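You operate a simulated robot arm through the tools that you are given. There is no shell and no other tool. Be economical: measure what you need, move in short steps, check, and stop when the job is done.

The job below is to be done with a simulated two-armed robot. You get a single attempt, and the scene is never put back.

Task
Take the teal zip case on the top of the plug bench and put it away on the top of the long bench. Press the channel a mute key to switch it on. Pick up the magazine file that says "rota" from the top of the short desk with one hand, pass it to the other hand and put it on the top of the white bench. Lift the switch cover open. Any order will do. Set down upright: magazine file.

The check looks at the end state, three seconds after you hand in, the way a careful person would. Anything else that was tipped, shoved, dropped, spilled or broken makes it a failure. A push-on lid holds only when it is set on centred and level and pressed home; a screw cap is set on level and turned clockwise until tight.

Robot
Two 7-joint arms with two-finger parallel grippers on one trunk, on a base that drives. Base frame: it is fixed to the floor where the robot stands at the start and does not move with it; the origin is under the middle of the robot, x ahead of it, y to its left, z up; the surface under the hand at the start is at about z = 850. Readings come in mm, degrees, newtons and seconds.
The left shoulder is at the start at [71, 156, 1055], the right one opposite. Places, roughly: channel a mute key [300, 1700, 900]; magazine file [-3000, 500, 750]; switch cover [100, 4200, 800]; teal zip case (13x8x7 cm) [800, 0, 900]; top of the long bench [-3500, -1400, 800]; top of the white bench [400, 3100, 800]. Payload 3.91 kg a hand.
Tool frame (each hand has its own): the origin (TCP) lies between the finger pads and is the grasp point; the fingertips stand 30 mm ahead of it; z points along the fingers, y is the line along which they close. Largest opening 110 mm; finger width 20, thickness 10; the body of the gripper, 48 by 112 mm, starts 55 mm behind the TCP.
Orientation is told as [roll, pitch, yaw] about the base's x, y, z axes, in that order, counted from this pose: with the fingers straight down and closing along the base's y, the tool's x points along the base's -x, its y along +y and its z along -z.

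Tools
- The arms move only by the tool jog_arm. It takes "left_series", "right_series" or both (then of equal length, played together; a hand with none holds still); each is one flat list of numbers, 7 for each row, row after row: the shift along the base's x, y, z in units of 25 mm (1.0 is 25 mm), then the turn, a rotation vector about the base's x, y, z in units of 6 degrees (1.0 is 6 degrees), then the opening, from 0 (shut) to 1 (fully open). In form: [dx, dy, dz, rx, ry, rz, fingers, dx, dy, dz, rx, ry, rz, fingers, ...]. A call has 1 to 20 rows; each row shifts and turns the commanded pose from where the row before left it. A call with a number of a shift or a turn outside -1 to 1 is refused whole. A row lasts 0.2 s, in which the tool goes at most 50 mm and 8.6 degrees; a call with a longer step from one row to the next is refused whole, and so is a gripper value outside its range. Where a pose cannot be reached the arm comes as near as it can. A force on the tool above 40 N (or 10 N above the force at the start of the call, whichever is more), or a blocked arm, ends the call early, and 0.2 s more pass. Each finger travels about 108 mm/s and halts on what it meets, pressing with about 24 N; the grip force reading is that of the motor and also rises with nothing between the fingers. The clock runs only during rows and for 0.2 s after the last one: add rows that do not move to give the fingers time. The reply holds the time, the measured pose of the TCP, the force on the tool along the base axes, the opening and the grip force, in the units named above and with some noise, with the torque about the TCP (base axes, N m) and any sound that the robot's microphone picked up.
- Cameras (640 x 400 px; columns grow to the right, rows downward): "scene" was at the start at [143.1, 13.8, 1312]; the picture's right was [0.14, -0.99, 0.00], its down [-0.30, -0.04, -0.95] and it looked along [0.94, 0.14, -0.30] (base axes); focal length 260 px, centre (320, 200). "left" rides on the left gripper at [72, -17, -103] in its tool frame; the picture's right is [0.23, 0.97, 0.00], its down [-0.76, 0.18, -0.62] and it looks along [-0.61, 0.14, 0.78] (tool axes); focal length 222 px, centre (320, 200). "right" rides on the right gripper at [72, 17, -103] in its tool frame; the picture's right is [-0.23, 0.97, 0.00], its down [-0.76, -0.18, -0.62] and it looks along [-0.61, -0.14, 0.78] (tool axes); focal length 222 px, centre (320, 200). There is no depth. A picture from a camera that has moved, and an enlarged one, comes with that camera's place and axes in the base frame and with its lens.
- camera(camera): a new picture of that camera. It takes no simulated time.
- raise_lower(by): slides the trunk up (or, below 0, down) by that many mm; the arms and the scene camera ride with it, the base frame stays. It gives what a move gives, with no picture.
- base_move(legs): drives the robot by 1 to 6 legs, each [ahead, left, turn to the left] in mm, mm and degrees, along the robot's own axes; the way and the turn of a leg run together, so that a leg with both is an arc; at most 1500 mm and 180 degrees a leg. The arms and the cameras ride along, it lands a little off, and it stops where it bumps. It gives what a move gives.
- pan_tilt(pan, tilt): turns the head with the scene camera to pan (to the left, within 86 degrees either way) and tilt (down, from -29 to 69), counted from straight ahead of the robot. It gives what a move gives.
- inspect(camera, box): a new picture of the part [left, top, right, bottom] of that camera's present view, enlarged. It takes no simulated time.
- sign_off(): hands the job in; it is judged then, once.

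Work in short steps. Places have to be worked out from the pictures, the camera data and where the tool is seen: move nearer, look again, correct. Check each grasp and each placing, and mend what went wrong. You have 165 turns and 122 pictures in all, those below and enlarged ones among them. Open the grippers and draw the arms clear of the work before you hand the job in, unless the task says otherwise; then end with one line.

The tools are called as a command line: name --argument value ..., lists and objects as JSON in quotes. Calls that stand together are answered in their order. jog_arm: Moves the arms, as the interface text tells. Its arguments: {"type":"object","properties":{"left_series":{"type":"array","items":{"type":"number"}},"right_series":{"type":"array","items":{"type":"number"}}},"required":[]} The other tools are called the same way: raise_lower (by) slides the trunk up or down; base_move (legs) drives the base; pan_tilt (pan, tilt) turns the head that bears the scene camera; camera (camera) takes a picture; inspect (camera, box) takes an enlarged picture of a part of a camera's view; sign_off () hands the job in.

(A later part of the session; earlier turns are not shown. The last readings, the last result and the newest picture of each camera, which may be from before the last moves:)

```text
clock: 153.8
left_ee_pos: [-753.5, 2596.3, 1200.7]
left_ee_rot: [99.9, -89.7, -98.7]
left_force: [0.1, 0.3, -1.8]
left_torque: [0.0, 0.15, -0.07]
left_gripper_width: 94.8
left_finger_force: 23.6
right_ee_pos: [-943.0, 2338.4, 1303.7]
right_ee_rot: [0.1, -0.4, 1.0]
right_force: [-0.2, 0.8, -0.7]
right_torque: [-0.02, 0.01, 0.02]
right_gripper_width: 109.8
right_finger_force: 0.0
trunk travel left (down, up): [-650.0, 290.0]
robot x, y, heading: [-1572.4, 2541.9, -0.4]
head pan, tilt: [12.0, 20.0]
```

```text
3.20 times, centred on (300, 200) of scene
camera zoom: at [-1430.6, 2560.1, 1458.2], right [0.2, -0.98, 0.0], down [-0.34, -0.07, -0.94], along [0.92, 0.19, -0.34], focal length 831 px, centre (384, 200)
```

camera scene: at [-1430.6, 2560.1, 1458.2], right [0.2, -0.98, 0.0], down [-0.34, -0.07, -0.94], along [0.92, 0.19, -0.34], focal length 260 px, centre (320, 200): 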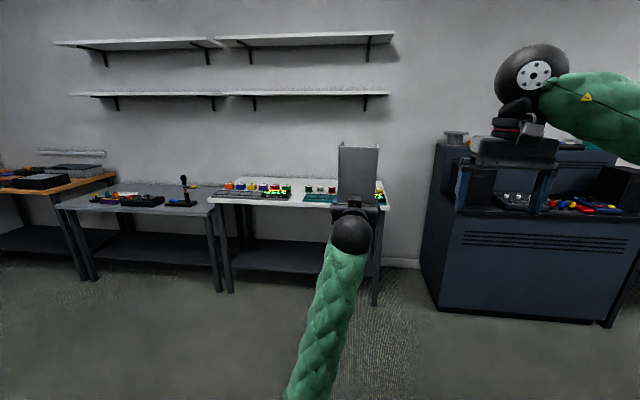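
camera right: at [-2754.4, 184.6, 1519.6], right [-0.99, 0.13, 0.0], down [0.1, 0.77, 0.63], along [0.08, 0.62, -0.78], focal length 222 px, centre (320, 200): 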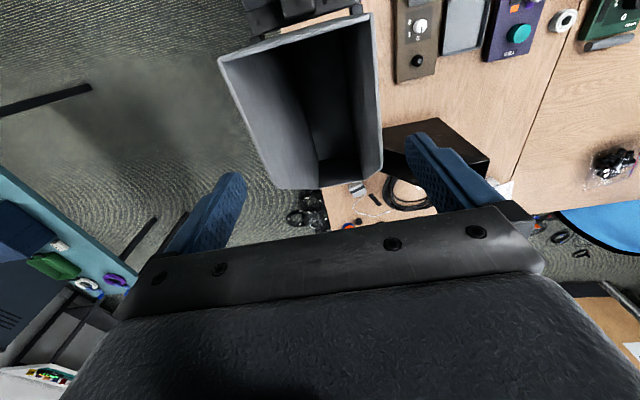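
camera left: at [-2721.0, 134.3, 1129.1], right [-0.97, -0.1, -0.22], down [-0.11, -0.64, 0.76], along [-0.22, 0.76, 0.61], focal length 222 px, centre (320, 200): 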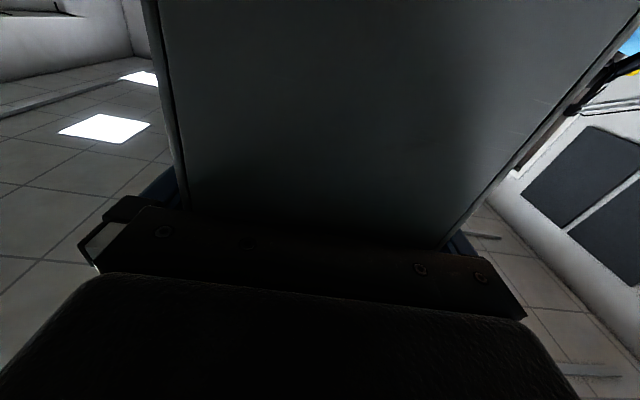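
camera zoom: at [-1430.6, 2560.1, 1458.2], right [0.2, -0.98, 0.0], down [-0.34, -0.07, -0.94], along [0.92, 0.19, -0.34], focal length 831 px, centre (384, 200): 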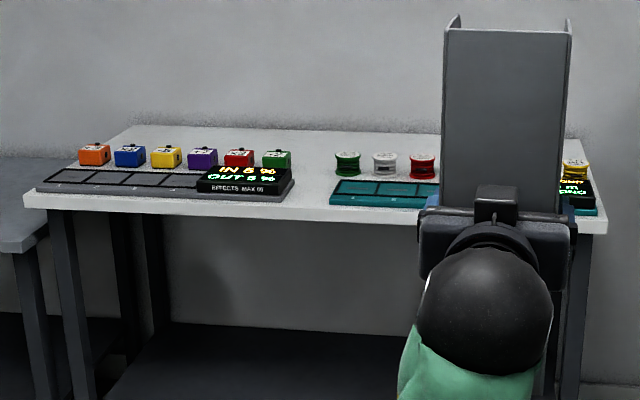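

Trays line the front of the white bench with blocks behind them. Drive nearer and look from above to find a spot.

base_move --legs '[[950, 500, 0]]'

pan_tilt --pan 0 --tilt 35

camera --camera "scene"

camera --camera "right"

```text
clock: 159.3
left_ee_pos: [198.7, 3079.7, 1201.3]
left_ee_rot: [96.5, -89.8, -95.5]
left_force: [-0.8, 0.0, -1.7]
left_torque: [-0.02, 0.14, -0.04]
left_gripper_width: 94.8
left_finger_force: 23.6
right_ee_pos: [8.5, 2821.9, 1304.2]
right_ee_rot: [0.2, -0.4, 0.7]
right_force: [0.1, -0.1, 0.0]
right_torque: [0.02, 0.04, 0.01]
right_gripper_width: 109.9
right_finger_force: 0.0
trunk travel left (down, up): [-650.0, 290.0]
robot x, y, heading: [-620.0, 3031.2, -0.7]
head pan, tilt: [12.0, 20.0]
```

```text
clock: 160.1
left_ee_pos: [197.8, 3079.0, 1201.9]
left_ee_rot: [100.6, -89.7, -99.8]
left_force: [0.6, 0.1, -1.9]
left_torque: [0.05, 0.14, 0.03]
left_gripper_width: 95.0
left_finger_force: 24.1
right_ee_pos: [7.8, 2823.4, 1306.0]
right_ee_rot: [0.2, -0.4, 0.8]
right_force: [-0.3, -0.4, -1.1]
right_torque: [0.0, -0.03, 0.01]
right_gripper_width: 110.2
right_finger_force: 0.0
trunk travel left (down, up): [-650.0, 290.0]
robot x, y, heading: [-619.4, 3029.6, -0.8]
head pan, tilt: [0.0, 35.0]
```

```text
69 pictures are left
camera scene: at [-481.1, 3027.6, 1434.4], right [-0.01, -1.0, 0.0], down [-0.57, 0.01, -0.82], along [0.82, -0.01, -0.57], focal length 260 px, centre (320, 200)
```

scene: 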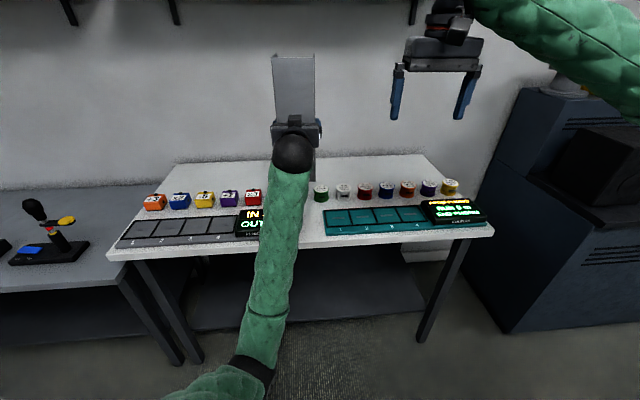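

```text
68 pictures are left
camera right: at [-64.6, 2837.3, 1407.8], right [0.22, 0.98, 0.0], down [0.76, -0.17, 0.63], along [0.61, -0.13, -0.78], focal length 222 px, centre (320, 200)
```

right: 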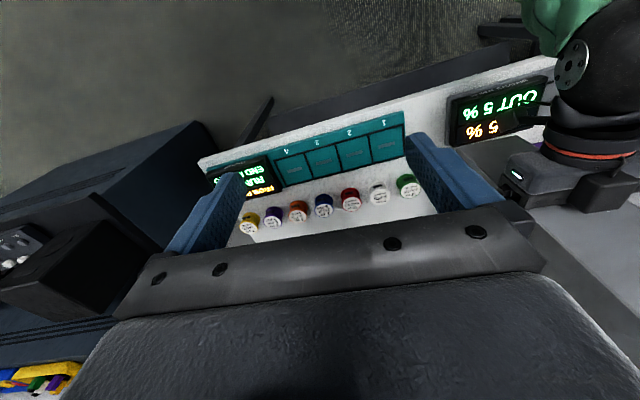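

Bench z≈857, front edge x≈90–160, back edge x≈730. There is a free strip behind spools/blocks (x≳410), and a gap in the row around y≈3098 for my hand. Drive 170 ahead, 18 left, then extend the arm.

base_move --legs '[[170, 20, 0]]'

jog_arm --left_series '[0.9, 0, 0, 0, 0, 0, 0.65, 0.9, 0, 0, 0, 0, 0, 0.65, 0.9, 0, 0, 0, 0, 0, 0.65, 0.9, 0, 0, 0, 0, 0, 0.65, 0.9, 0, 0, 0, 0, 0, 0.65, 0, 0, 0, 0, 0, 0, 0.65]'

camera --camera "scene"

```text
clock: 161.6
left_ee_pos: [370.1, 3099.3, 1200.2]
left_ee_rot: [81.1, -89.7, -80.2]
left_force: [-0.4, -0.4, -1.8]
left_torque: [-0.01, 0.08, -0.03]
left_gripper_width: 94.6
left_finger_force: 23.4
right_ee_pos: [180.0, 2841.1, 1303.4]
right_ee_rot: [0.1, -0.2, 0.7]
right_force: [0.1, 0.1, 0.6]
right_torque: [0.04, 0.03, -0.02]
right_gripper_width: 109.9
right_finger_force: 0.0
trunk travel left (down, up): [-650.0, 290.0]
robot x, y, heading: [-453.4, 3047.0, -0.7]
head pan, tilt: [0.0, 35.0]
```

```text
clock: 163.0
left_ee_pos: [478.5, 3099.9, 1200.0]
left_ee_rot: [103.3, -89.8, -102.3]
left_force: [0.1, 0.3, -2.3]
left_torque: [0.0, 0.11, -0.01]
left_gripper_width: 95.2
left_finger_force: 24.4
right_ee_pos: [178.2, 2840.3, 1305.4]
right_ee_rot: [0.1, -0.4, 0.8]
right_force: [-0.1, 0.8, -0.3]
right_torque: [0.0, -0.04, 0.01]
right_gripper_width: 110.2
right_finger_force: 0.0
trunk travel left (down, up): [-650.0, 290.0]
robot x, y, heading: [-451.0, 3044.6, -0.4]
head pan, tilt: [0.0, 35.0]
```

```text
67 pictures are left
camera scene: at [-311.6, 3046.1, 1434.5], right [-0.01, -1.0, 0.0], down [-0.57, 0.01, -0.82], along [0.82, -0.01, -0.57], focal length 260 px, centre (320, 200)
```

scene: 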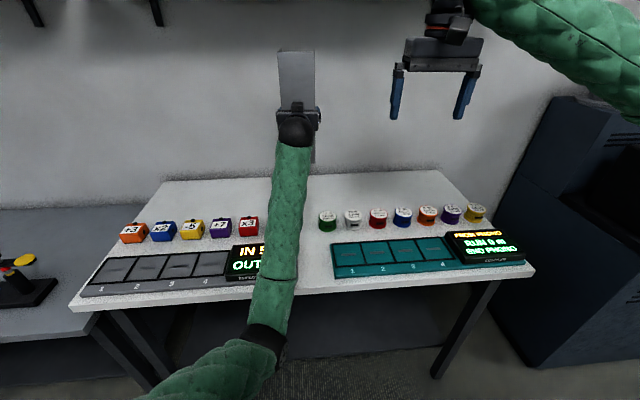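

The elbow hangs below the hand, so lowering here with the trunk could bring the forearm close to the bench edge. Back the base 90 mm and extend the arm by the same amount to straighten it, then lower with the arm.

base_move --legs '[[-90, 0, 0]]'

jog_arm --left_series '[0.9, 0, 0, 0, 0, 0, 0.65, 0.9, 0, 0, 0, 0, 0, 0.65, 0.9, 0, 0, 0, 0, 0, 0.65, 0.9, 0, 0, 0, 0, 0, 0.65, 0, 0, -1, 0, 0, 0, 0.65, 0, 0, -1, 0, 0, 0, 0.65, 0, 0, -1, 0, 0, 0, 0.65, 0, 0, 0, 0, 0, 0, 0.65]'

camera --camera "scene"

```text
clock: 164.1
left_ee_pos: [388.9, 3099.7, 1203.1]
left_ee_rot: [116.8, -89.7, -115.8]
left_force: [-1.2, -1.6, -1.9]
left_torque: [0.03, 0.17, -0.01]
left_gripper_width: 94.9
left_finger_force: 24.1
right_ee_pos: [86.1, 2840.6, 1306.2]
right_ee_rot: [0.2, -0.5, 0.7]
right_force: [-1.6, 0.6, -0.3]
right_torque: [0.02, -0.03, -0.04]
right_gripper_width: 109.8
right_finger_force: 0.1
trunk travel left (down, up): [-650.0, 290.0]
robot x, y, heading: [-538.5, 3048.5, -0.8]
head pan, tilt: [0.0, 35.0]
```

```text
clock: 165.9
left_ee_pos: [479.9, 3100.3, 1126.0]
left_ee_rot: [97.5, -89.7, -96.5]
left_force: [0.4, -0.7, -2.5]
left_torque: [0.01, 0.12, -0.01]
left_gripper_width: 94.9
left_finger_force: 23.8
right_ee_pos: [87.9, 2841.3, 1304.8]
right_ee_rot: [0.2, -0.3, 0.7]
right_force: [-0.3, 0.3, 0.2]
right_torque: [0.01, 0.0, -0.02]
right_gripper_width: 109.9
right_finger_force: 0.1
trunk travel left (down, up): [-650.0, 290.0]
robot x, y, heading: [-539.3, 3045.8, -0.7]
head pan, tilt: [0.0, 35.0]
```

```text
66 pictures are left
camera scene: at [-400.8, 3046.8, 1434.4], right [-0.01, -1.0, 0.0], down [-0.57, 0.01, -0.82], along [0.82, -0.01, -0.57], focal length 260 px, centre (320, 200)
```

scene: 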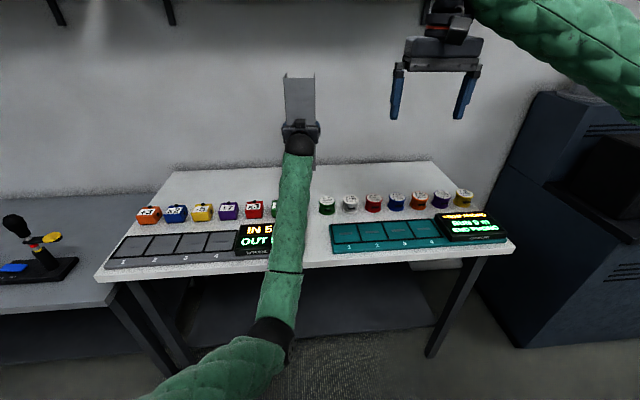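

Clear so far; the green block is at y≈3196 as expected. Lower another 90 mm (bottom ≈30 above the bench).

jog_arm --left_series '[0, 0, -0.9, 0, 0, 0, 0.65, 0, 0, -0.9, 0, 0, 0, 0.65, 0, 0, -0.9, 0, 0, 0, 0.65, 0, 0, -0.9, 0, 0, 0, 0.65, 0, 0, 0, 0, 0, 0, 0.65]'

inspect --camera "scene" --box '[220, 100, 380, 300]'

camera --camera "right"

```text
clock: 167.1
left_ee_pos: [476.1, 3101.0, 1044.6]
left_ee_rot: [156.1, -89.5, -155.3]
left_force: [-0.1, 0.9, -2.6]
left_torque: [0.02, 0.12, -0.01]
left_gripper_width: 94.9
left_finger_force: 24.5
right_ee_pos: [83.4, 2841.9, 1308.0]
right_ee_rot: [0.2, -0.5, 0.7]
right_force: [-0.8, -0.2, 1.3]
right_torque: [0.03, 0.03, -0.03]
right_gripper_width: 109.9
right_finger_force: 0.1
trunk travel left (down, up): [-650.0, 290.0]
robot x, y, heading: [-539.7, 3047.3, -0.8]
head pan, tilt: [0.0, 35.0]
```

```text
2.00 times, centred on (300, 200) of scene
camera zoom: at [-406.3, 3046.5, 1435.8], right [-0.01, -1.0, 0.0], down [-0.57, 0.01, -0.82], along [0.82, -0.01, -0.57], focal length 520 px, centre (360, 200)
```

zoom: 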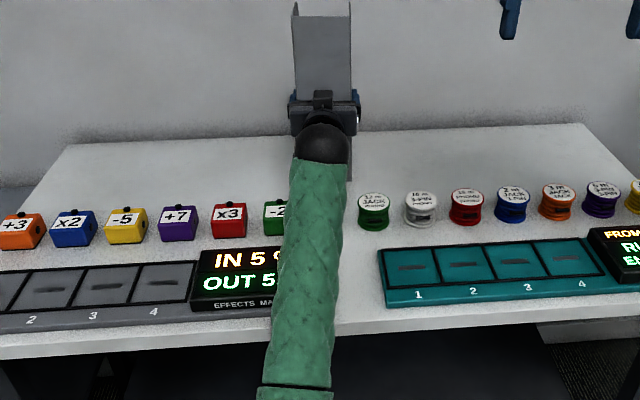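

```text
64 pictures are left
camera right: at [10.6, 2856.7, 1410.7], right [0.21, 0.98, 0.01], down [0.76, -0.17, 0.63], along [0.62, -0.13, -0.78], focal length 222 px, centre (320, 200)
```

right: 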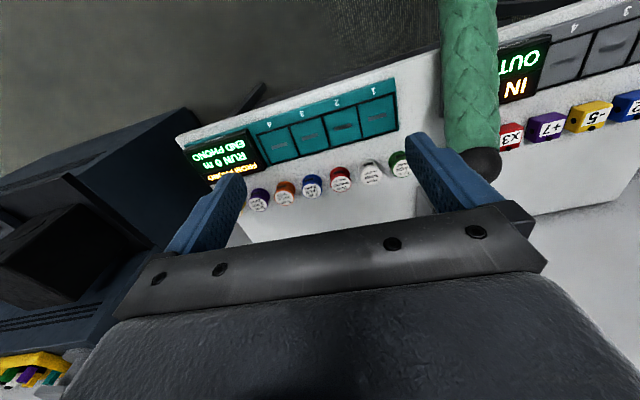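

The head camera shifted (z +1.5, x −5) and the TCP stopped short: the forearm is probably touching the bench edge. Back up 30 mm immediately.

jog_arm --left_series '[0, 0, 0.6, 0, 0, 0, 0.65, 0, 0, 0.6, 0, 0, 0, 0.65, 0, 0, 0, 0, 0, 0, 0.65]'

pan_tilt --pan 5 --tilt 60

camera --camera "scene"

```text
clock: 167.9
left_ee_pos: [481.3, 3100.4, 1064.0]
left_ee_rot: [75.6, -89.8, -74.8]
left_force: [1.0, 0.2, -2.7]
left_torque: [0.03, 0.14, 0.01]
left_gripper_width: 94.9
left_finger_force: 24.0
right_ee_pos: [89.4, 2842.7, 1304.5]
right_ee_rot: [0.2, -0.4, 0.7]
right_force: [-0.5, -0.4, 0.1]
right_torque: [0.0, 0.01, 0.0]
right_gripper_width: 110.0
right_finger_force: 0.1
trunk travel left (down, up): [-650.0, 290.0]
robot x, y, heading: [-542.0, 3049.0, -0.9]
head pan, tilt: [0.0, 35.0]
```

```text
clock: 168.8
left_ee_pos: [480.5, 3101.1, 1065.7]
left_ee_rot: [96.8, -89.7, -95.8]
left_force: [-0.9, 1.5, -1.3]
left_torque: [-0.03, 0.09, -0.01]
left_gripper_width: 94.9
left_finger_force: 23.8
right_ee_pos: [88.6, 2841.1, 1303.7]
right_ee_rot: [0.2, -0.4, 0.6]
right_force: [-0.2, 0.1, 0.3]
right_torque: [-0.01, 0.0, 0.0]
right_gripper_width: 109.9
right_finger_force: 0.1
trunk travel left (down, up): [-650.0, 290.0]
robot x, y, heading: [-539.0, 3047.2, -0.6]
head pan, tilt: [5.0, 60.0]
```

```text
63 pictures are left
camera scene: at [-422.5, 3052.9, 1400.2], right [0.08, -1.0, 0.0], down [-0.86, -0.07, -0.5], along [0.5, 0.04, -0.87], focal length 260 px, centre (320, 200)
```

scene: 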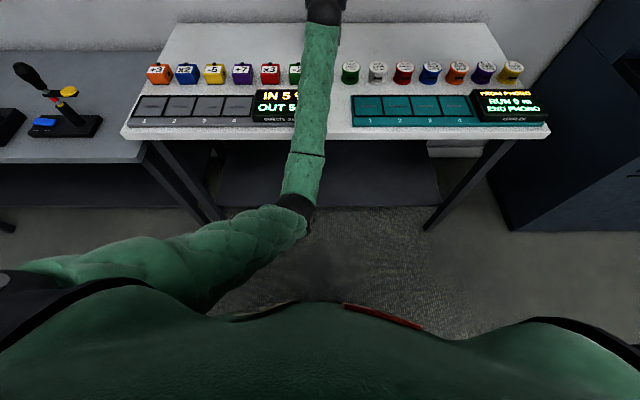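

Something on the arm touched below z≈1045, though the tool force was only the file's weight. Use the right hand's camera as a side view: yaw it 90° left and lower it in front of the bench.

jog_arm --right_series '[-0.29, -0.21, -0.5, 0, 0, 1, 1, -0.29, -0.21, -0.5, 0, 0, 1, 1, -0.29, -0.21, -0.5, 0, 0, 1, 1, -0.29, -0.21, -0.5, 0, 0, 1, 1, -0.29, -0.21, -0.5, 0, 0, 1, 1, -0.29, -0.21, -0.5, 0, 0, 1, 1, -0.29, -0.21, -0.5, 0, 0, 1, 1, -0.29, -0.21, -0.5, 0, 0, 1, 1, -0.29, -0.21, -0.5, 0, 0, 1, 1, -0.29, -0.21, -0.5, 0, 0, 1, 1, -0.29, -0.21, -0.5, 0, 0, 1, 1, -0.29, -0.21, -0.5, 0, 0, 1, 1, -0.29, -0.21, -0.5, 0, 0, 1, 1, -0.29, -0.21, -0.5, 0, 0, 1, 1, -0.29, -0.21, -0.5, 0, 0, 1, 1]'

camera --camera "right"

```text
clock: 172.0
left_ee_pos: [480.4, 3098.7, 1066.1]
left_ee_rot: [96.3, -89.7, -95.4]
left_force: [-1.0, -0.6, -2.9]
left_torque: [0.0, 0.13, 0.05]
left_gripper_width: 94.9
left_finger_force: 24.3
right_ee_pos: [-106.6, 2865.3, 1151.7]
right_ee_rot: [0.3, -0.4, 87.5]
right_force: [-0.5, -0.2, 0.4]
right_torque: [0.02, 0.02, -0.02]
right_gripper_width: 110.0
right_finger_force: 0.1
right hand out of reach, approached as far as the arm can: row 11, 12, 13, 14, 15
trunk travel left (down, up): [-650.0, 290.0]
robot x, y, heading: [-538.0, 3046.9, -0.8]
head pan, tilt: [5.0, 60.0]
```

```text
62 pictures are left
camera right: at [-125.7, 2792.3, 1254.4], right [-0.96, 0.27, 0.01], down [0.21, 0.75, 0.63], along [0.16, 0.61, -0.78], focal length 222 px, centre (320, 200)
```

right: 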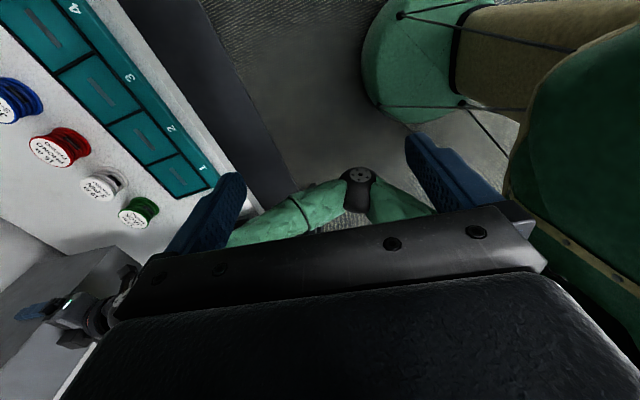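

The elbow hangs at z≈820. Back the base another 70 mm with the arm extending equally, to straighten it and lift the elbow; check with the side view.

base_move --legs '[[-70, 0, 0]]'

jog_arm --left_series '[0.7, 0, 0, 0, 0, 0, 0.65, 0.7, 0, 0, 0, 0, 0, 0.65, 0.7, 0, 0, 0, 0, 0, 0.65, 0.7, 0, 0, 0, 0, 0, 0.65, 0, 0, 0, 0, 0, 0, 0.65]'

camera --camera "right"

```text
clock: 173.0
left_ee_pos: [408.4, 3101.2, 1068.0]
left_ee_rot: [126.0, -89.8, -125.1]
left_force: [0.3, -1.8, -1.6]
left_torque: [0.02, 0.14, 0.0]
left_gripper_width: 94.9
left_finger_force: 24.4
right_ee_pos: [-178.0, 2865.7, 1152.5]
right_ee_rot: [0.3, -0.5, 87.4]
right_force: [-1.0, 0.6, -1.2]
right_torque: [0.01, -0.03, 0.03]
right_gripper_width: 110.1
right_finger_force: 0.0
trunk travel left (down, up): [-650.0, 290.0]
robot x, y, heading: [-610.1, 3048.1, -0.6]
head pan, tilt: [5.0, 60.0]
```

```text
clock: 174.2
left_ee_pos: [479.9, 3101.0, 1066.7]
left_ee_rot: [98.0, -89.7, -97.0]
left_force: [-0.9, -0.1, -1.8]
left_torque: [-0.01, 0.08, -0.01]
left_gripper_width: 94.9
left_finger_force: 24.1
right_ee_pos: [-175.6, 2866.7, 1150.8]
right_ee_rot: [0.2, -0.4, 87.5]
right_force: [-0.6, -0.7, -0.4]
right_torque: [-0.03, -0.01, -0.04]
right_gripper_width: 110.2
right_finger_force: 0.0
trunk travel left (down, up): [-650.0, 290.0]
robot x, y, heading: [-610.6, 3047.5, -0.6]
head pan, tilt: [5.0, 60.0]
```

```text
61 pictures are left
camera right: at [-195.0, 2793.6, 1254.5], right [-0.96, 0.27, 0.01], down [0.21, 0.75, 0.63], along [0.16, 0.61, -0.78], focal length 222 px, centre (320, 200)
```

right: 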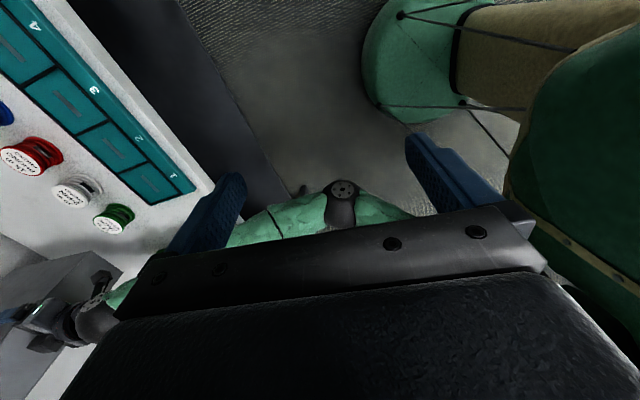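

Elbow is ~45 mm higher. Lower 30 mm and check the readings for contact.

jog_arm --left_series '[0, 0, -0.4, 0, 0, 0, 0.65, 0, 0, -0.4, 0, 0, 0, 0.65, 0, 0, -0.4, 0, 0, 0, 0.65, 0, 0, 0, 0, 0, 0, 0.65, 0, 0, 0, 0, 0, 0, 0.65]'

pan_tilt --pan 0 --tilt 35

inspect --camera "scene" --box '[220, 100, 380, 300]'

```text
clock: 175.4
left_ee_pos: [479.6, 3101.4, 1035.9]
left_ee_rot: [97.6, -89.8, -96.8]
left_force: [0.2, 0.6, -2.5]
left_torque: [0.01, 0.12, 0.0]
left_gripper_width: 94.5
left_finger_force: 24.4
right_ee_pos: [-175.9, 2866.4, 1151.3]
right_ee_rot: [0.2, -0.5, 87.6]
right_force: [-0.2, 0.5, -0.9]
right_torque: [0.03, 0.0, 0.02]
right_gripper_width: 109.8
right_finger_force: 0.1
trunk travel left (down, up): [-650.0, 290.0]
robot x, y, heading: [-610.6, 3051.8, -0.6]
head pan, tilt: [5.0, 60.0]
```

```text
clock: 176.3
left_ee_pos: [479.7, 3101.0, 1037.4]
left_ee_rot: [99.1, -89.7, -98.1]
left_force: [0.3, -0.1, -3.2]
left_torque: [-0.01, 0.16, 0.0]
left_gripper_width: 94.8
left_finger_force: 24.2
right_ee_pos: [-176.5, 2866.7, 1150.9]
right_ee_rot: [0.3, -0.4, 87.5]
right_force: [-0.6, -0.1, -0.9]
right_torque: [-0.04, 0.02, 0.0]
right_gripper_width: 109.9
right_finger_force: 0.1
trunk travel left (down, up): [-650.0, 290.0]
robot x, y, heading: [-608.4, 3049.4, -0.5]
head pan, tilt: [0.0, 35.0]
```

```text
2.00 times, centred on (300, 200) of scene
camera zoom: at [-470.8, 3047.5, 1434.3], right [-0.01, -1.0, 0.0], down [-0.57, 0.01, -0.82], along [0.82, -0.01, -0.57], focal length 520 px, centre (360, 200)
```

zoom: 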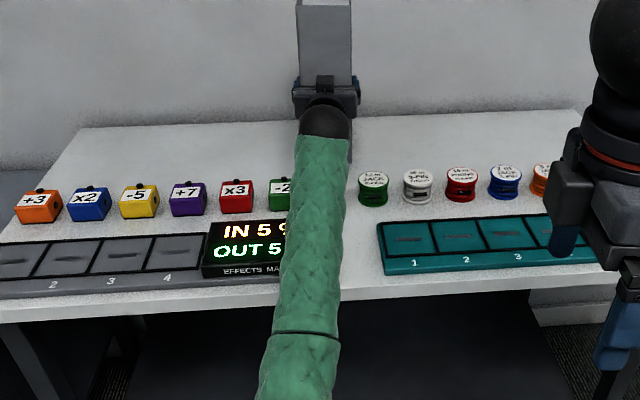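

No contact now. Continue lowering in small steps until the bench is felt.

jog_arm --left_series '[0, 0, -0.3, 0, 0, 0, 0.65, 0, 0, -0.3, 0, 0, 0, 0.65, 0, 0, -0.2, 0, 0, 0, 0.65, 0, 0, -0.15, 0, 0, 0, 0.65, 0, 0, 0, 0, 0, 0, 0.65]'

```text
clock: 177.5
left_ee_pos: [480.4, 3100.9, 1011.8]
left_ee_rot: [100.0, -89.8, -99.0]
left_force: [-0.1, 0.6, -2.4]
left_torque: [0.0, 0.13, -0.01]
left_gripper_width: 94.7
left_finger_force: 23.8
right_ee_pos: [-177.1, 2866.1, 1151.7]
right_ee_rot: [0.3, -0.4, 87.5]
right_force: [-0.2, -1.5, 0.0]
right_torque: [0.01, 0.04, -0.04]
right_gripper_width: 109.9
right_finger_force: 0.1
trunk travel left (down, up): [-650.0, 290.0]
robot x, y, heading: [-609.3, 3046.1, -0.6]
head pan, tilt: [0.0, 35.0]
```

jog_arm --left_series '[0, 0, -0.12, 0, 0, 0, 0.65, 0, 0, -0.12, 0, 0, 0, 0.65, 0, 0, -0.12, 0, 0, 0, 0.65, 0, 0, 0, 0, 0, 0, 0.65]'

inspect --camera "scene" --box '[250, 90, 370, 210]'

```text
clock: 178.5
left_ee_pos: [478.9, 3104.3, 1008.2]
left_ee_rot: [129.8, -89.4, -128.7]
left_force: [-0.3, 0.2, -2.2]
left_torque: [0.01, 0.11, -0.03]
left_gripper_width: 94.5
left_finger_force: 24.7
right_ee_pos: [-178.1, 2866.2, 1153.5]
right_ee_rot: [0.2, -0.3, 87.6]
right_force: [0.4, -0.4, -0.5]
right_torque: [0.02, -0.01, -0.03]
right_gripper_width: 109.9
right_finger_force: 0.1
trunk travel left (down, up): [-650.0, 290.0]
robot x, y, heading: [-612.6, 3047.1, -0.6]
head pan, tilt: [0.0, 35.0]
```

```text
3.33 times, centred on (310, 150) of scene
camera zoom: at [-473.7, 3047.0, 1435.2], right [-0.01, -1.0, 0.0], down [-0.57, 0.01, -0.82], along [0.82, -0.01, -0.57], focal length 866 px, centre (353, 367)
```

zoom: 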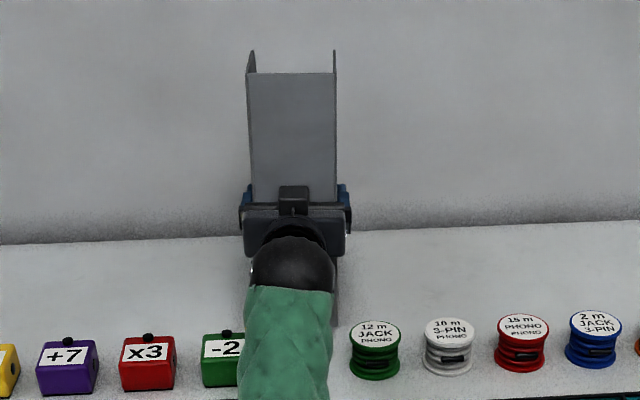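

The arm again touched something lightly (body shift ~3 mm). Lift 15 mm, back the base another 35 mm with the arm extended equally, and try again.

jog_arm --left_series '[0, 0, 0.4, 0, 0, 0, 0.65, 0, 0, 0.4, 0, 0, 0, 0.65, 0, 0, 0, 0, 0, 0, 0.65]'

base_move --legs '[[-35, 0, 0]]'

jog_arm --left_series '[0.5, 0, 0, 0, 0, 0, 0.65, 0.5, 0, 0, 0, 0, 0, 0.65, 0.3, 0, 0, 0, 0, 0, 0.65, 0, 0, 0, 0, 0, 0, 0.65, 0, 0, 0, 0, 0, 0, 0.65]'

```text
clock: 179.3
left_ee_pos: [481.1, 3102.9, 1020.6]
left_ee_rot: [86.0, -89.6, -85.0]
left_force: [-0.1, 0.6, -1.9]
left_torque: [0.0, 0.12, 0.01]
left_gripper_width: 95.1
left_finger_force: 23.8
right_ee_pos: [-176.6, 2867.3, 1150.0]
right_ee_rot: [0.3, -0.4, 87.5]
right_force: [-0.2, -0.5, 0.6]
right_torque: [0.03, 0.04, 0.0]
right_gripper_width: 109.8
right_finger_force: 0.1
trunk travel left (down, up): [-650.0, 290.0]
robot x, y, heading: [-611.9, 3047.9, -0.5]
head pan, tilt: [0.0, 35.0]
```

```text
clock: 180.1
left_ee_pos: [444.4, 3103.1, 1024.6]
left_ee_rot: [120.6, -89.6, -119.5]
left_force: [-0.3, -0.1, -1.5]
left_torque: [-0.01, 0.2, 0.02]
left_gripper_width: 94.8
left_finger_force: 24.2
right_ee_pos: [-213.5, 2867.4, 1151.7]
right_ee_rot: [0.2, -0.4, 87.5]
right_force: [-0.1, 0.2, -0.3]
right_torque: [0.0, -0.06, -0.02]
right_gripper_width: 109.9
right_finger_force: 0.1
trunk travel left (down, up): [-650.0, 290.0]
robot x, y, heading: [-650.3, 3051.0, -0.7]
head pan, tilt: [0.0, 35.0]
```

```text
clock: 181.3
left_ee_pos: [477.8, 3103.7, 1023.1]
left_ee_rot: [103.8, -89.8, -102.6]
left_force: [-0.4, 0.0, -2.1]
left_torque: [-0.01, 0.09, -0.02]
left_gripper_width: 94.8
left_finger_force: 23.7
right_ee_pos: [-211.9, 2866.8, 1150.6]
right_ee_rot: [0.3, -0.4, 87.5]
right_force: [0.7, -0.5, 0.9]
right_torque: [-0.02, 0.0, 0.01]
right_gripper_width: 110.1
right_finger_force: 0.1
trunk travel left (down, up): [-650.0, 290.0]
robot x, y, heading: [-644.9, 3047.7, -0.8]
head pan, tilt: [0.0, 35.0]
```

Reachable. Lower in small steps again.

jog_arm --left_series '[0, 0, -0.3, 0, 0, 0, 0.65, 0, 0, -0.2, 0, 0, 0, 0.65, 0, 0, -0.1, 0, 0, 0, 0.65, 0, 0, -0.1, 0, 0, 0, 0.65, 0, 0, 0, 0, 0, 0, 0.65]'

camera --camera "right"

```text
clock: 182.5
left_ee_pos: [478.5, 3102.9, 1005.5]
left_ee_rot: [108.3, -89.6, -107.2]
left_force: [0.1, 0.3, -2.5]
left_torque: [0.02, 0.09, -0.02]
left_gripper_width: 95.0
left_finger_force: 23.9
right_ee_pos: [-211.1, 2866.2, 1151.0]
right_ee_rot: [0.3, -0.5, 87.5]
right_force: [-0.7, -1.1, 0.5]
right_torque: [0.02, -0.03, -0.01]
right_gripper_width: 110.1
right_finger_force: 0.0
trunk travel left (down, up): [-650.0, 290.0]
robot x, y, heading: [-645.1, 3048.3, -0.8]
head pan, tilt: [0.0, 35.0]
```

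```text
58 pictures are left
camera right: at [-230.3, 2793.8, 1254.6], right [-0.96, 0.27, 0.01], down [0.21, 0.75, 0.63], along [0.16, 0.61, -0.78], focal length 222 px, centre (320, 200)
```

right: 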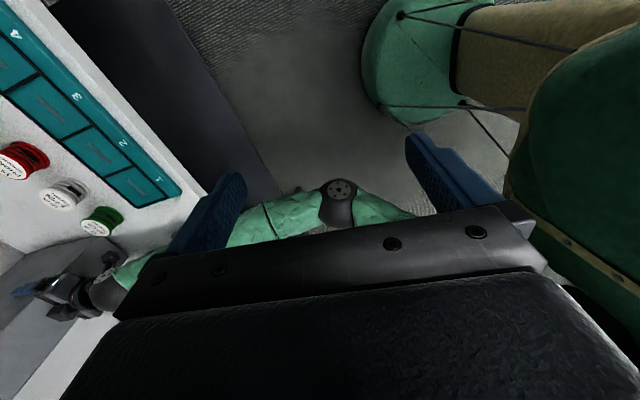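

Good, no contact yet at 1005. Continue down in ~2.5 mm steps.

jog_arm --left_series '[0, 0, -0.1, 0, 0, 0, 0.65, 0, 0, -0.1, 0, 0, 0, 0.65, 0, 0, -0.1, 0, 0, 0, 0.65, 0, 0, 0, 0, 0, 0, 0.65]'

inspect --camera "right" --box '[0, 180, 240, 400]'

```text
clock: 183.5
left_ee_pos: [478.6, 3103.1, 997.4]
left_ee_rot: [116.3, -89.6, -115.2]
left_force: [0.1, 0.0, -0.2]
left_torque: [-0.1, -0.49, 0.05]
left_gripper_width: 95.1
left_finger_force: 24.2
right_ee_pos: [-212.2, 2867.9, 1151.8]
right_ee_rot: [0.3, -0.4, 87.4]
right_force: [0.5, 0.7, -0.1]
right_torque: [-0.01, 0.0, -0.01]
right_gripper_width: 110.1
right_finger_force: 0.0
trunk travel left (down, up): [-650.0, 290.0]
robot x, y, heading: [-644.5, 3045.2, -0.6]
head pan, tilt: [0.0, 35.0]
```

```text
1.82 times, centred on (120, 290) of right
camera zoom: at [-230.5, 2793.8, 1254.7], right [-0.96, 0.27, 0.01], down [0.21, 0.75, 0.63], along [0.16, 0.61, -0.78], focal length 404 px, centre (684, 36)
```

zoom: 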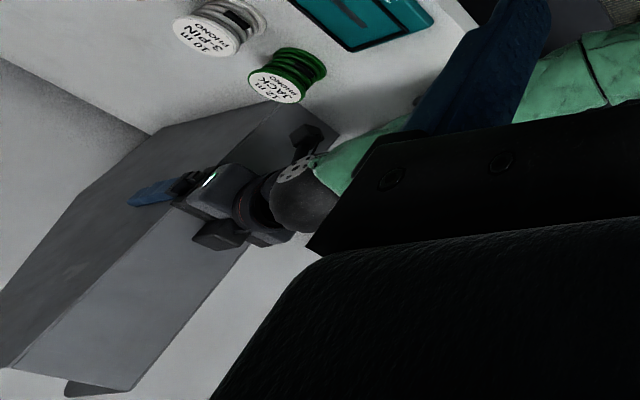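

The front-bottom edge has just touched (2 N). Lower a couple of mm more to seat the back edge.

jog_arm --left_series '[0, 0, -0.06, 0, 0, 0, 0.65, 0, 0, -0.06, 0, 0, 0, 0.65, 0, 0, 0, 0, 0, 0, 0.65]'

```text
clock: 184.3
left_ee_pos: [478.3, 3104.9, 998.2]
left_ee_rot: [123.4, -89.5, -122.2]
left_force: [3.3, -1.3, 10.4]
left_torque: [-0.85, 0.23, 0.16]
left_gripper_width: 95.0
left_finger_force: 24.1
right_ee_pos: [-212.8, 2867.2, 1151.7]
right_ee_rot: [0.3, -0.5, 87.5]
right_force: [0.2, 0.2, -0.3]
right_torque: [-0.03, -0.01, 0.01]
right_gripper_width: 110.2
right_finger_force: 0.0
trunk travel left (down, up): [-650.0, 290.0]
robot x, y, heading: [-646.2, 3047.3, -0.6]
head pan, tilt: [0.0, 35.0]
```

Fully seated (10 N support). Open the left hand.

jog_arm --left_series '[0, 0, 0, 0, 0, 0, 0.88, 0, 0, 0, 0, 0, 0, 0.95, 0, 0, 0, 0, 0, 0, 1, 0, 0, 0, 0, 0, 0, 1]'

inspect --camera "right" --box '[0, 180, 240, 400]'

camera --camera "left"

```text
clock: 185.3
left_ee_pos: [478.1, 3104.7, 996.5]
left_ee_rot: [111.1, -89.6, -110.1]
left_force: [-0.1, -0.8, -0.5]
left_torque: [0.05, -0.01, -0.04]
left_gripper_width: 110.0
left_finger_force: 0.1
right_ee_pos: [-211.6, 2867.6, 1151.2]
right_ee_rot: [0.3, -0.4, 87.6]
right_force: [0.2, -0.8, 0.6]
right_torque: [0.02, 0.0, -0.01]
right_gripper_width: 110.0
right_finger_force: 0.1
trunk travel left (down, up): [-650.0, 290.0]
robot x, y, heading: [-645.6, 3046.2, -0.4]
head pan, tilt: [0.0, 35.0]
```

```text
1.82 times, centred on (120, 290) of right
camera zoom: at [-230.6, 2793.8, 1254.7], right [-0.96, 0.27, 0.01], down [0.21, 0.75, 0.63], along [0.16, 0.61, -0.78], focal length 404 px, centre (684, 36)
```

zoom: 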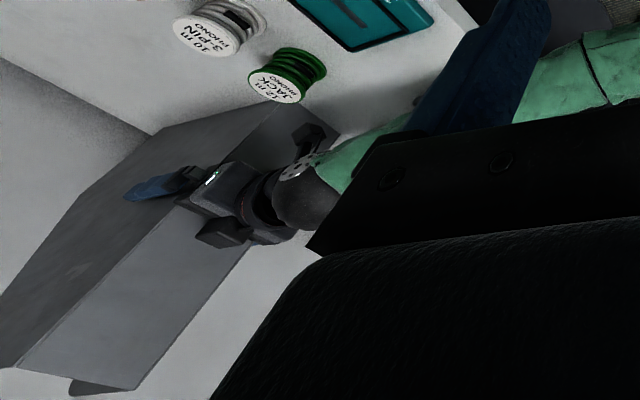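

```text
55 pictures are left
camera left: at [375.3, 3085.5, 923.9], right [-0.02, 0.98, -0.22], down [-0.63, 0.16, 0.76], along [0.78, 0.15, 0.61], focal length 222 px, centre (320, 200)
```

left: 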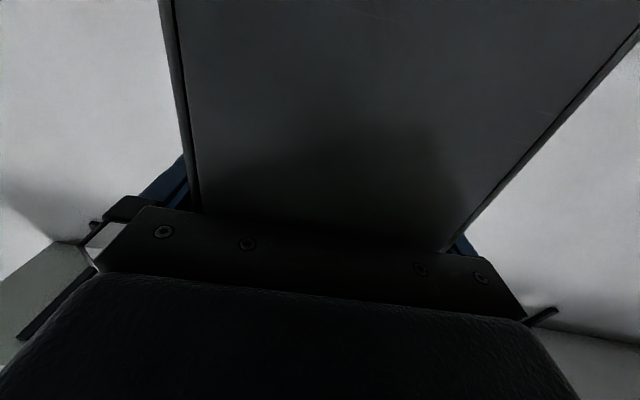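

Standing upright on its own. Withdraw straight back with the base, then raise the arm.

base_move --legs '[[-110, 0, 0]]'

camera --camera "scene"

```text
clock: 186.5
left_ee_pos: [367.8, 3106.6, 996.6]
left_ee_rot: [117.2, -89.6, -116.1]
left_force: [-0.3, -1.3, 0.5]
left_torque: [0.0, 0.04, -0.02]
left_gripper_width: 110.1
left_finger_force: 0.0
right_ee_pos: [-323.0, 2866.0, 1151.9]
right_ee_rot: [0.2, -0.3, 87.5]
right_force: [-0.3, -0.5, -0.7]
right_torque: [0.01, -0.05, -0.01]
right_gripper_width: 110.2
right_finger_force: 0.0
trunk travel left (down, up): [-650.0, 290.0]
robot x, y, heading: [-754.5, 3050.8, -0.6]
head pan, tilt: [0.0, 35.0]
```

```text
54 pictures are left
camera scene: at [-618.1, 3048.5, 1434.5], right [-0.01, -1.0, 0.0], down [-0.57, 0.01, -0.82], along [0.82, -0.01, -0.57], focal length 260 px, centre (320, 200)
```

scene: 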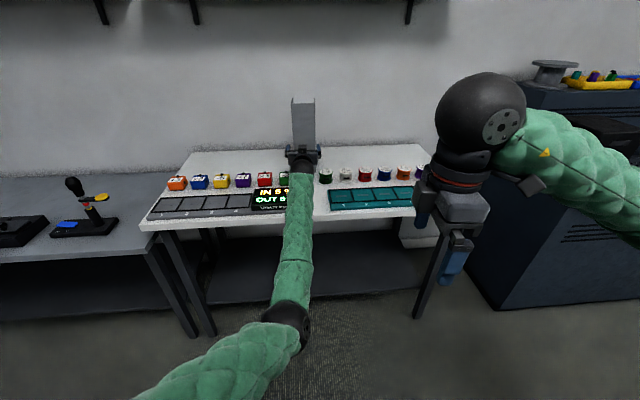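

File stands free. Back off 400 mm more, then return both hands to pointing down.

base_move --legs '[[-400, 0, 0]]'

jog_arm --left_series '[0, 0, 1, 0, 0, 0, 1, 0, 0, 1, 0, 0, 0, 1, 0, 0, 1, 0, 0, 0, 1, 0, 0, 1, 0, 0, 0, 1, 0, 0, 1, 0, 0.98, 0, 1, 0, 0, 1, 0, 0.98, 0, 1, 0, 0, 1, 0, 0.98, 0, 1, 0, 0, 1, 0, 0.98, 0, 1, -0.5, 0, 0, 0, 0.98, 0, 1, -0.5, 0, 0, 0, 0.98, 0, 1, -0.5, 0, 0, 0, 0.98, 0, 1, -0.5, 0, 0, 0, 0.98, 0, 1, -0.5, 0, 0, 0, 0.98, 0, 1, -0.5, 0, 0, 0, 0.98, 0, 1, -0.5, 0, 0, 0, 0.98, 0, 1, -0.5, 0, 0, 0, 0.98, 0, 1, -0.5, 0, 0, 0, 0.98, 0, 1, -0.5, 0, 0, 0, 0.98, 0, 1, -0.5, 0, 0, 0, 0.98, 0, 1]' --right_series '[0.5, -0.3, 0.3, 0, 0, -0.95, 1, 0.5, -0.3, 0.3, 0, 0, -0.95, 1, 0.5, -0.3, 0.3, 0, 0, -0.95, 1, 0.5, -0.3, 0.3, 0, 0, -0.95, 1, 0.5, -0.3, 0.3, 0, 0, -0.95, 1, 0.5, -0.3, 0.3, 0, 0, -0.95, 1, 0.5, -0.3, 0.3, 0, 0, -0.95, 1, 0.5, -0.3, 0.3, 0, 0, -0.95, 1, 0.5, 0, 0.3, 0, 0, -0.95, 1, 0.5, 0, 0.3, 0, 0, -0.95, 1, 0, 0, 0.3, 0, 0, -0.95, 1, 0, 0, 0.3, 0, 0, -0.95, 1, 0, 0, 0.3, 0, 0, -0.95, 1, 0, 0, 0, 0, 0, -0.95, 1, 0, 0, 0, 0, 0, -0.95, 1, 0, 0, 0, 0, 0, -0.2, 1, 0, 0, 0, 0, 0, 0, 1, 0, 0, 0, 0, 0, 0, 1, 0, 0, 0, 0, 0, 0, 1]'

pan_tilt --pan 0 --tilt 20

camera --camera "scene"

```text
clock: 189.0
left_ee_pos: [-32.9, 3111.6, 997.1]
left_ee_rot: [114.7, -89.5, -113.6]
left_force: [-0.5, 0.0, -0.6]
left_torque: [0.01, -0.01, -0.02]
left_gripper_width: 110.1
left_finger_force: 0.0
right_ee_pos: [-722.5, 2871.7, 1152.3]
right_ee_rot: [0.3, -0.4, 87.5]
right_force: [-0.1, -0.6, 0.0]
right_torque: [-0.01, -0.04, -0.01]
right_gripper_width: 110.1
right_finger_force: 0.2
trunk travel left (down, up): [-650.0, 290.0]
robot x, y, heading: [-1154.5, 3051.6, -0.4]
head pan, tilt: [0.0, 35.0]
```

```text
clock: 193.0
left_ee_pos: [-117.5, 3113.1, 1189.6]
left_ee_rot: [1.2, -1.9, -0.5]
left_force: [-1.4, 0.1, -0.3]
left_torque: [-0.02, -0.05, 0.01]
left_gripper_width: 109.8
left_finger_force: 0.0
left hand out of reach, approached as far as the arm can: row 18, 19
right_ee_pos: [-596.7, 2812.2, 1248.2]
right_ee_rot: [0.3, -0.4, 0.8]
right_force: [-0.4, -0.1, -0.1]
right_torque: [-0.01, 0.0, -0.02]
right_gripper_width: 110.2
right_finger_force: 0.0
trunk travel left (down, up): [-650.0, 290.0]
robot x, y, heading: [-1159.0, 3054.0, -0.5]
head pan, tilt: [0.0, 35.0]
```

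```text
clock: 193.8
left_ee_pos: [-116.4, 3113.3, 1188.5]
left_ee_rot: [1.2, -2.0, -0.4]
left_force: [0.5, 0.0, 1.0]
left_torque: [0.01, 0.0, -0.02]
left_gripper_width: 109.9
left_finger_force: 0.0
right_ee_pos: [-597.1, 2812.6, 1247.7]
right_ee_rot: [0.3, -0.3, 0.9]
right_force: [-0.5, 0.0, -0.6]
right_torque: [-0.05, 0.02, -0.02]
right_gripper_width: 109.9
right_finger_force: 0.1
trunk travel left (down, up): [-650.0, 290.0]
robot x, y, heading: [-1158.5, 3052.8, -0.7]
head pan, tilt: [0.0, 20.0]
```

```text
53 pictures are left
camera scene: at [-1011.5, 3052.9, 1458.1], right [-0.01, -1.0, 0.0], down [-0.34, 0.0, -0.94], along [0.94, -0.01, -0.34], focal length 260 px, centre (320, 200)
```

scene: 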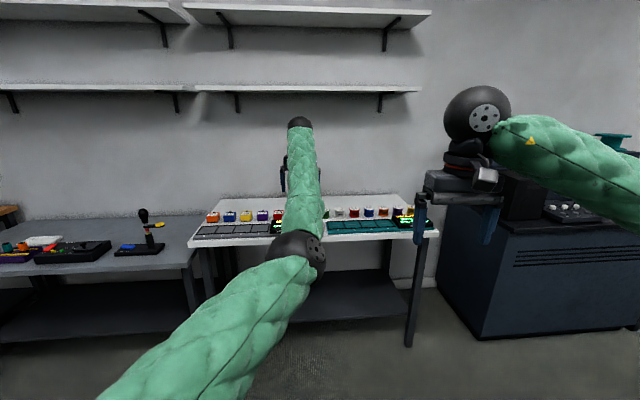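

Now bring the left hand back in to a travelling pose.

jog_arm --left_series '[-1, 0.55, 0.3, 0, 0.1, 0, 1, -1, 0.55, 0.3, 0, 0.1, 0, 1, -1, 0.55, 0.3, 0, 0.1, 0, 1, -1, 0.55, 0.3, 0, 0, 0, 1, -1, 0.55, 0.3, 0, 0, 0, 1, -1, 0.55, 0.3, 0, 0, 0, 1, -1, 0.55, 0.3, 0, 0, 0, 1, -1, 0.55, 0.3, 0, 0, 0, 1, -1, 0.55, 0, 0, 0, 0, 1, -1, 0.55, 0, 0, 0, 0, 1, -1, 0.55, 0, 0, 0, 0, 1, -1, 0.55, 0, 0, 0, 0, 1, -1, 0.55, 0, 0, 0, 0, 1, -1, 0.55, 0, 0, 0, 0, 1, -1, 0.55, 0, 0, 0, 0, 1, -1, 0.55, 0, 0, 0, 0, 1, -1, 0.55, 0, 0, 0, 0, 1, 0, 0, 0, 0, 0, 0, 1]'

camera --camera "scene"

```text
clock: 197.6
left_ee_pos: [-274.0, 3445.3, 1253.6]
left_ee_rot: [1.2, -0.1, -0.5]
left_force: [0.2, -0.4, 1.2]
left_torque: [0.01, 0.01, -0.01]
left_gripper_width: 110.0
left_finger_force: 0.1
left hand out of reach, approached as far as the arm can: row 1, 2, 3, 4, 5, 6, 7, 8, 9, 10, 11, 12, 13, 14, 15, 16, 17
right_ee_pos: [-597.0, 2811.9, 1248.1]
right_ee_rot: [0.3, -0.3, 0.9]
right_force: [0.0, 0.5, 0.6]
right_torque: [0.0, 0.02, 0.03]
right_gripper_width: 109.8
right_finger_force: 0.0
trunk travel left (down, up): [-650.0, 290.0]
robot x, y, heading: [-1155.6, 3053.6, -0.6]
head pan, tilt: [0.0, 20.0]
```

```text
52 pictures are left
camera scene: at [-1011.4, 3052.4, 1458.2], right [-0.01, -1.0, 0.0], down [-0.34, 0.0, -0.94], along [0.94, -0.01, -0.34], focal length 260 px, centre (320, 200)
```

scene: 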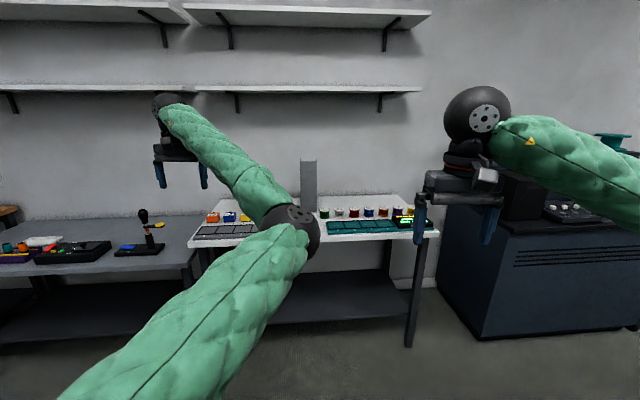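

The left arm is in an elbow-in configuration. Try swinging it out to the left and up to flip the elbow outward.

jog_arm --left_series '[0, 1, 0.6, 0, 0, 0, 1, 0, 1, 0.6, 0, 0, 0, 1, 0, 1, 0.6, 0, 0, 0, 1, 0, 1, 0.6, 0, 0, 0, 1, 0, 1, 0.6, 0, 0, 0, 1, -0.5, 1, 0, 0, 0, 0, 1, -0.5, 1, 0, 0, 0, 0, 1, -0.5, 1, 0, 0, 0, 0, 1, -1, 0, 0, 0, 0, 0, 1, -1, 0, 0, 0, 0, 0, 1, -1, 0, 0, 0, 0, 0, 1, -1, 0, 0, 0, 0, 0, 1, -1, 0, 0, 0, 0, 0, 1, -1, 0, 0, 0, 0, 0, 1]'

pan_tilt --pan 35 --tilt 20

camera --camera "scene"

```text
clock: 200.6
left_ee_pos: [-463.7, 3646.5, 1329.9]
left_ee_rot: [1.2, 0.0, -0.4]
left_force: [0.5, 0.3, 0.1]
left_torque: [-0.02, 0.04, 0.01]
left_gripper_width: 110.0
left_finger_force: 0.1
right_ee_pos: [-596.7, 2812.3, 1249.5]
right_ee_rot: [0.3, -0.4, 0.7]
right_force: [0.3, -0.2, -0.2]
right_torque: [-0.02, -0.01, -0.01]
right_gripper_width: 110.2
right_finger_force: 0.2
trunk travel left (down, up): [-650.0, 290.0]
robot x, y, heading: [-1154.5, 3055.9, -0.4]
head pan, tilt: [0.0, 20.0]
```

```text
clock: 201.6
left_ee_pos: [-462.2, 3645.5, 1330.0]
left_ee_rot: [1.2, 0.0, -0.4]
left_force: [-0.8, -0.1, 1.0]
left_torque: [0.0, 0.0, -0.04]
left_gripper_width: 110.0
left_finger_force: 0.0
right_ee_pos: [-597.0, 2811.9, 1249.2]
right_ee_rot: [0.4, -0.3, 0.8]
right_force: [0.5, -0.2, 0.4]
right_torque: [-0.01, 0.02, -0.01]
right_gripper_width: 110.1
right_finger_force: 0.1
trunk travel left (down, up): [-650.0, 290.0]
robot x, y, heading: [-1157.4, 3053.9, -0.4]
head pan, tilt: [35.0, 20.0]
```

```text
51 pictures are left
camera scene: at [-1028.2, 3106.4, 1458.3], right [0.56, -0.83, 0.0], down [-0.28, -0.19, -0.94], along [0.78, 0.53, -0.34], focal length 260 px, centre (320, 200)
```

scene: 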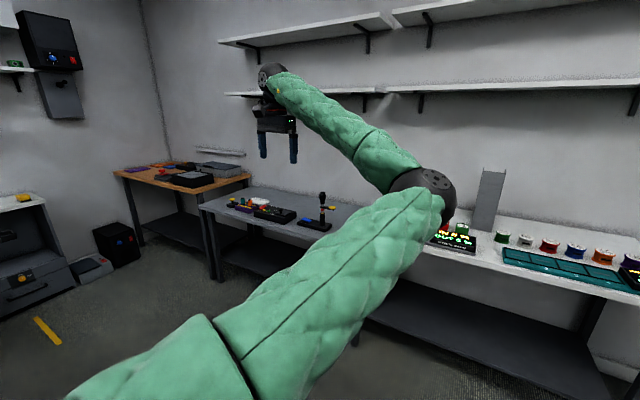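

Left arm now moves freely. Zoom on the bench near y≈4200 to identify the switch cover.

inspect --camera "scene" --box '[100, 140, 350, 260]'

```text
2.56 times, centred on (225, 200) of scene
camera zoom: at [-1028.2, 3106.4, 1458.3], right [0.56, -0.83, 0.0], down [-0.28, -0.19, -0.94], along [0.78, 0.53, -0.34], focal length 665 px, centre (563, 200)
```

zoom: 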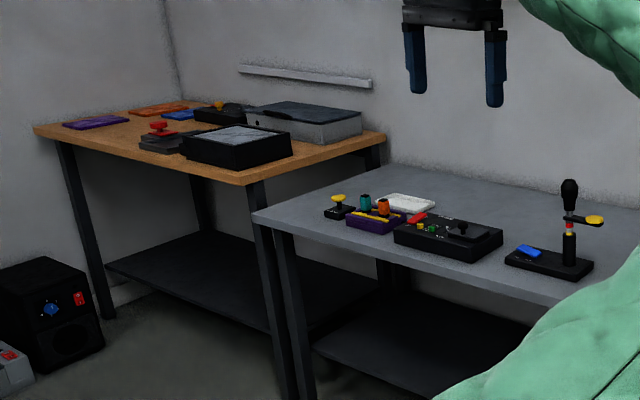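

The device with a black hinged cover is near [0, 4060]. Drive to about [−760, 4250] to work with the right hand.

base_move --legs '[[0, 1100, 0], [350, 100, 0]]'

pan_tilt --pan -15 --tilt 35

camera --camera "scene"

```text
clock: 209.1
left_ee_pos: [-113.7, 4840.6, 1330.0]
left_ee_rot: [1.2, -0.2, 0.2]
left_force: [0.1, -0.2, -0.1]
left_torque: [-0.04, -0.03, -0.01]
left_gripper_width: 110.1
left_finger_force: 0.0
right_ee_pos: [-240.2, 4005.9, 1248.6]
right_ee_rot: [0.3, -0.4, 1.4]
right_force: [-0.6, 0.3, 0.1]
right_torque: [0.03, -0.04, -0.02]
right_gripper_width: 109.8
right_finger_force: 0.0
trunk travel left (down, up): [-650.0, 290.0]
robot x, y, heading: [-802.3, 4240.9, -0.1]
head pan, tilt: [35.0, 20.0]
```

```text
clock: 210.3
left_ee_pos: [-113.8, 4840.9, 1329.5]
left_ee_rot: [1.2, -0.1, 0.2]
left_force: [-0.4, 0.3, 0.9]
left_torque: [-0.02, 0.02, 0.0]
left_gripper_width: 109.9
left_finger_force: 0.1
right_ee_pos: [-241.5, 4005.8, 1249.2]
right_ee_rot: [0.3, -0.3, 1.3]
right_force: [-0.7, 0.0, -1.1]
right_torque: [0.0, 0.01, -0.07]
right_gripper_width: 109.9
right_finger_force: 0.1
trunk travel left (down, up): [-650.0, 290.0]
robot x, y, heading: [-800.2, 4240.8, 0.3]
head pan, tilt: [-15.0, 35.0]
```

```text
49 pictures are left
camera scene: at [-665.5, 4219.6, 1434.4], right [-0.26, -0.97, 0.0], down [-0.55, 0.15, -0.82], along [0.79, -0.21, -0.57], focal length 260 px, centre (320, 200)
```

scene: 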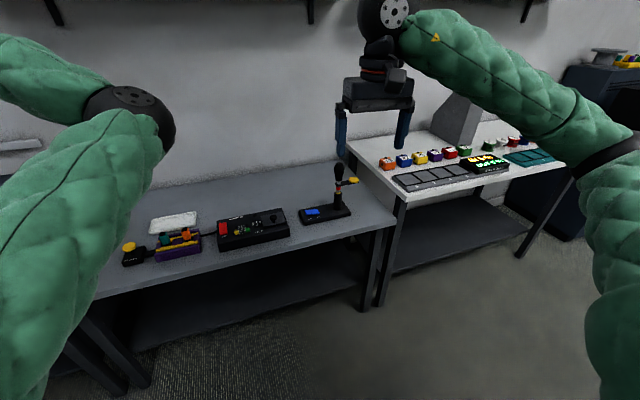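

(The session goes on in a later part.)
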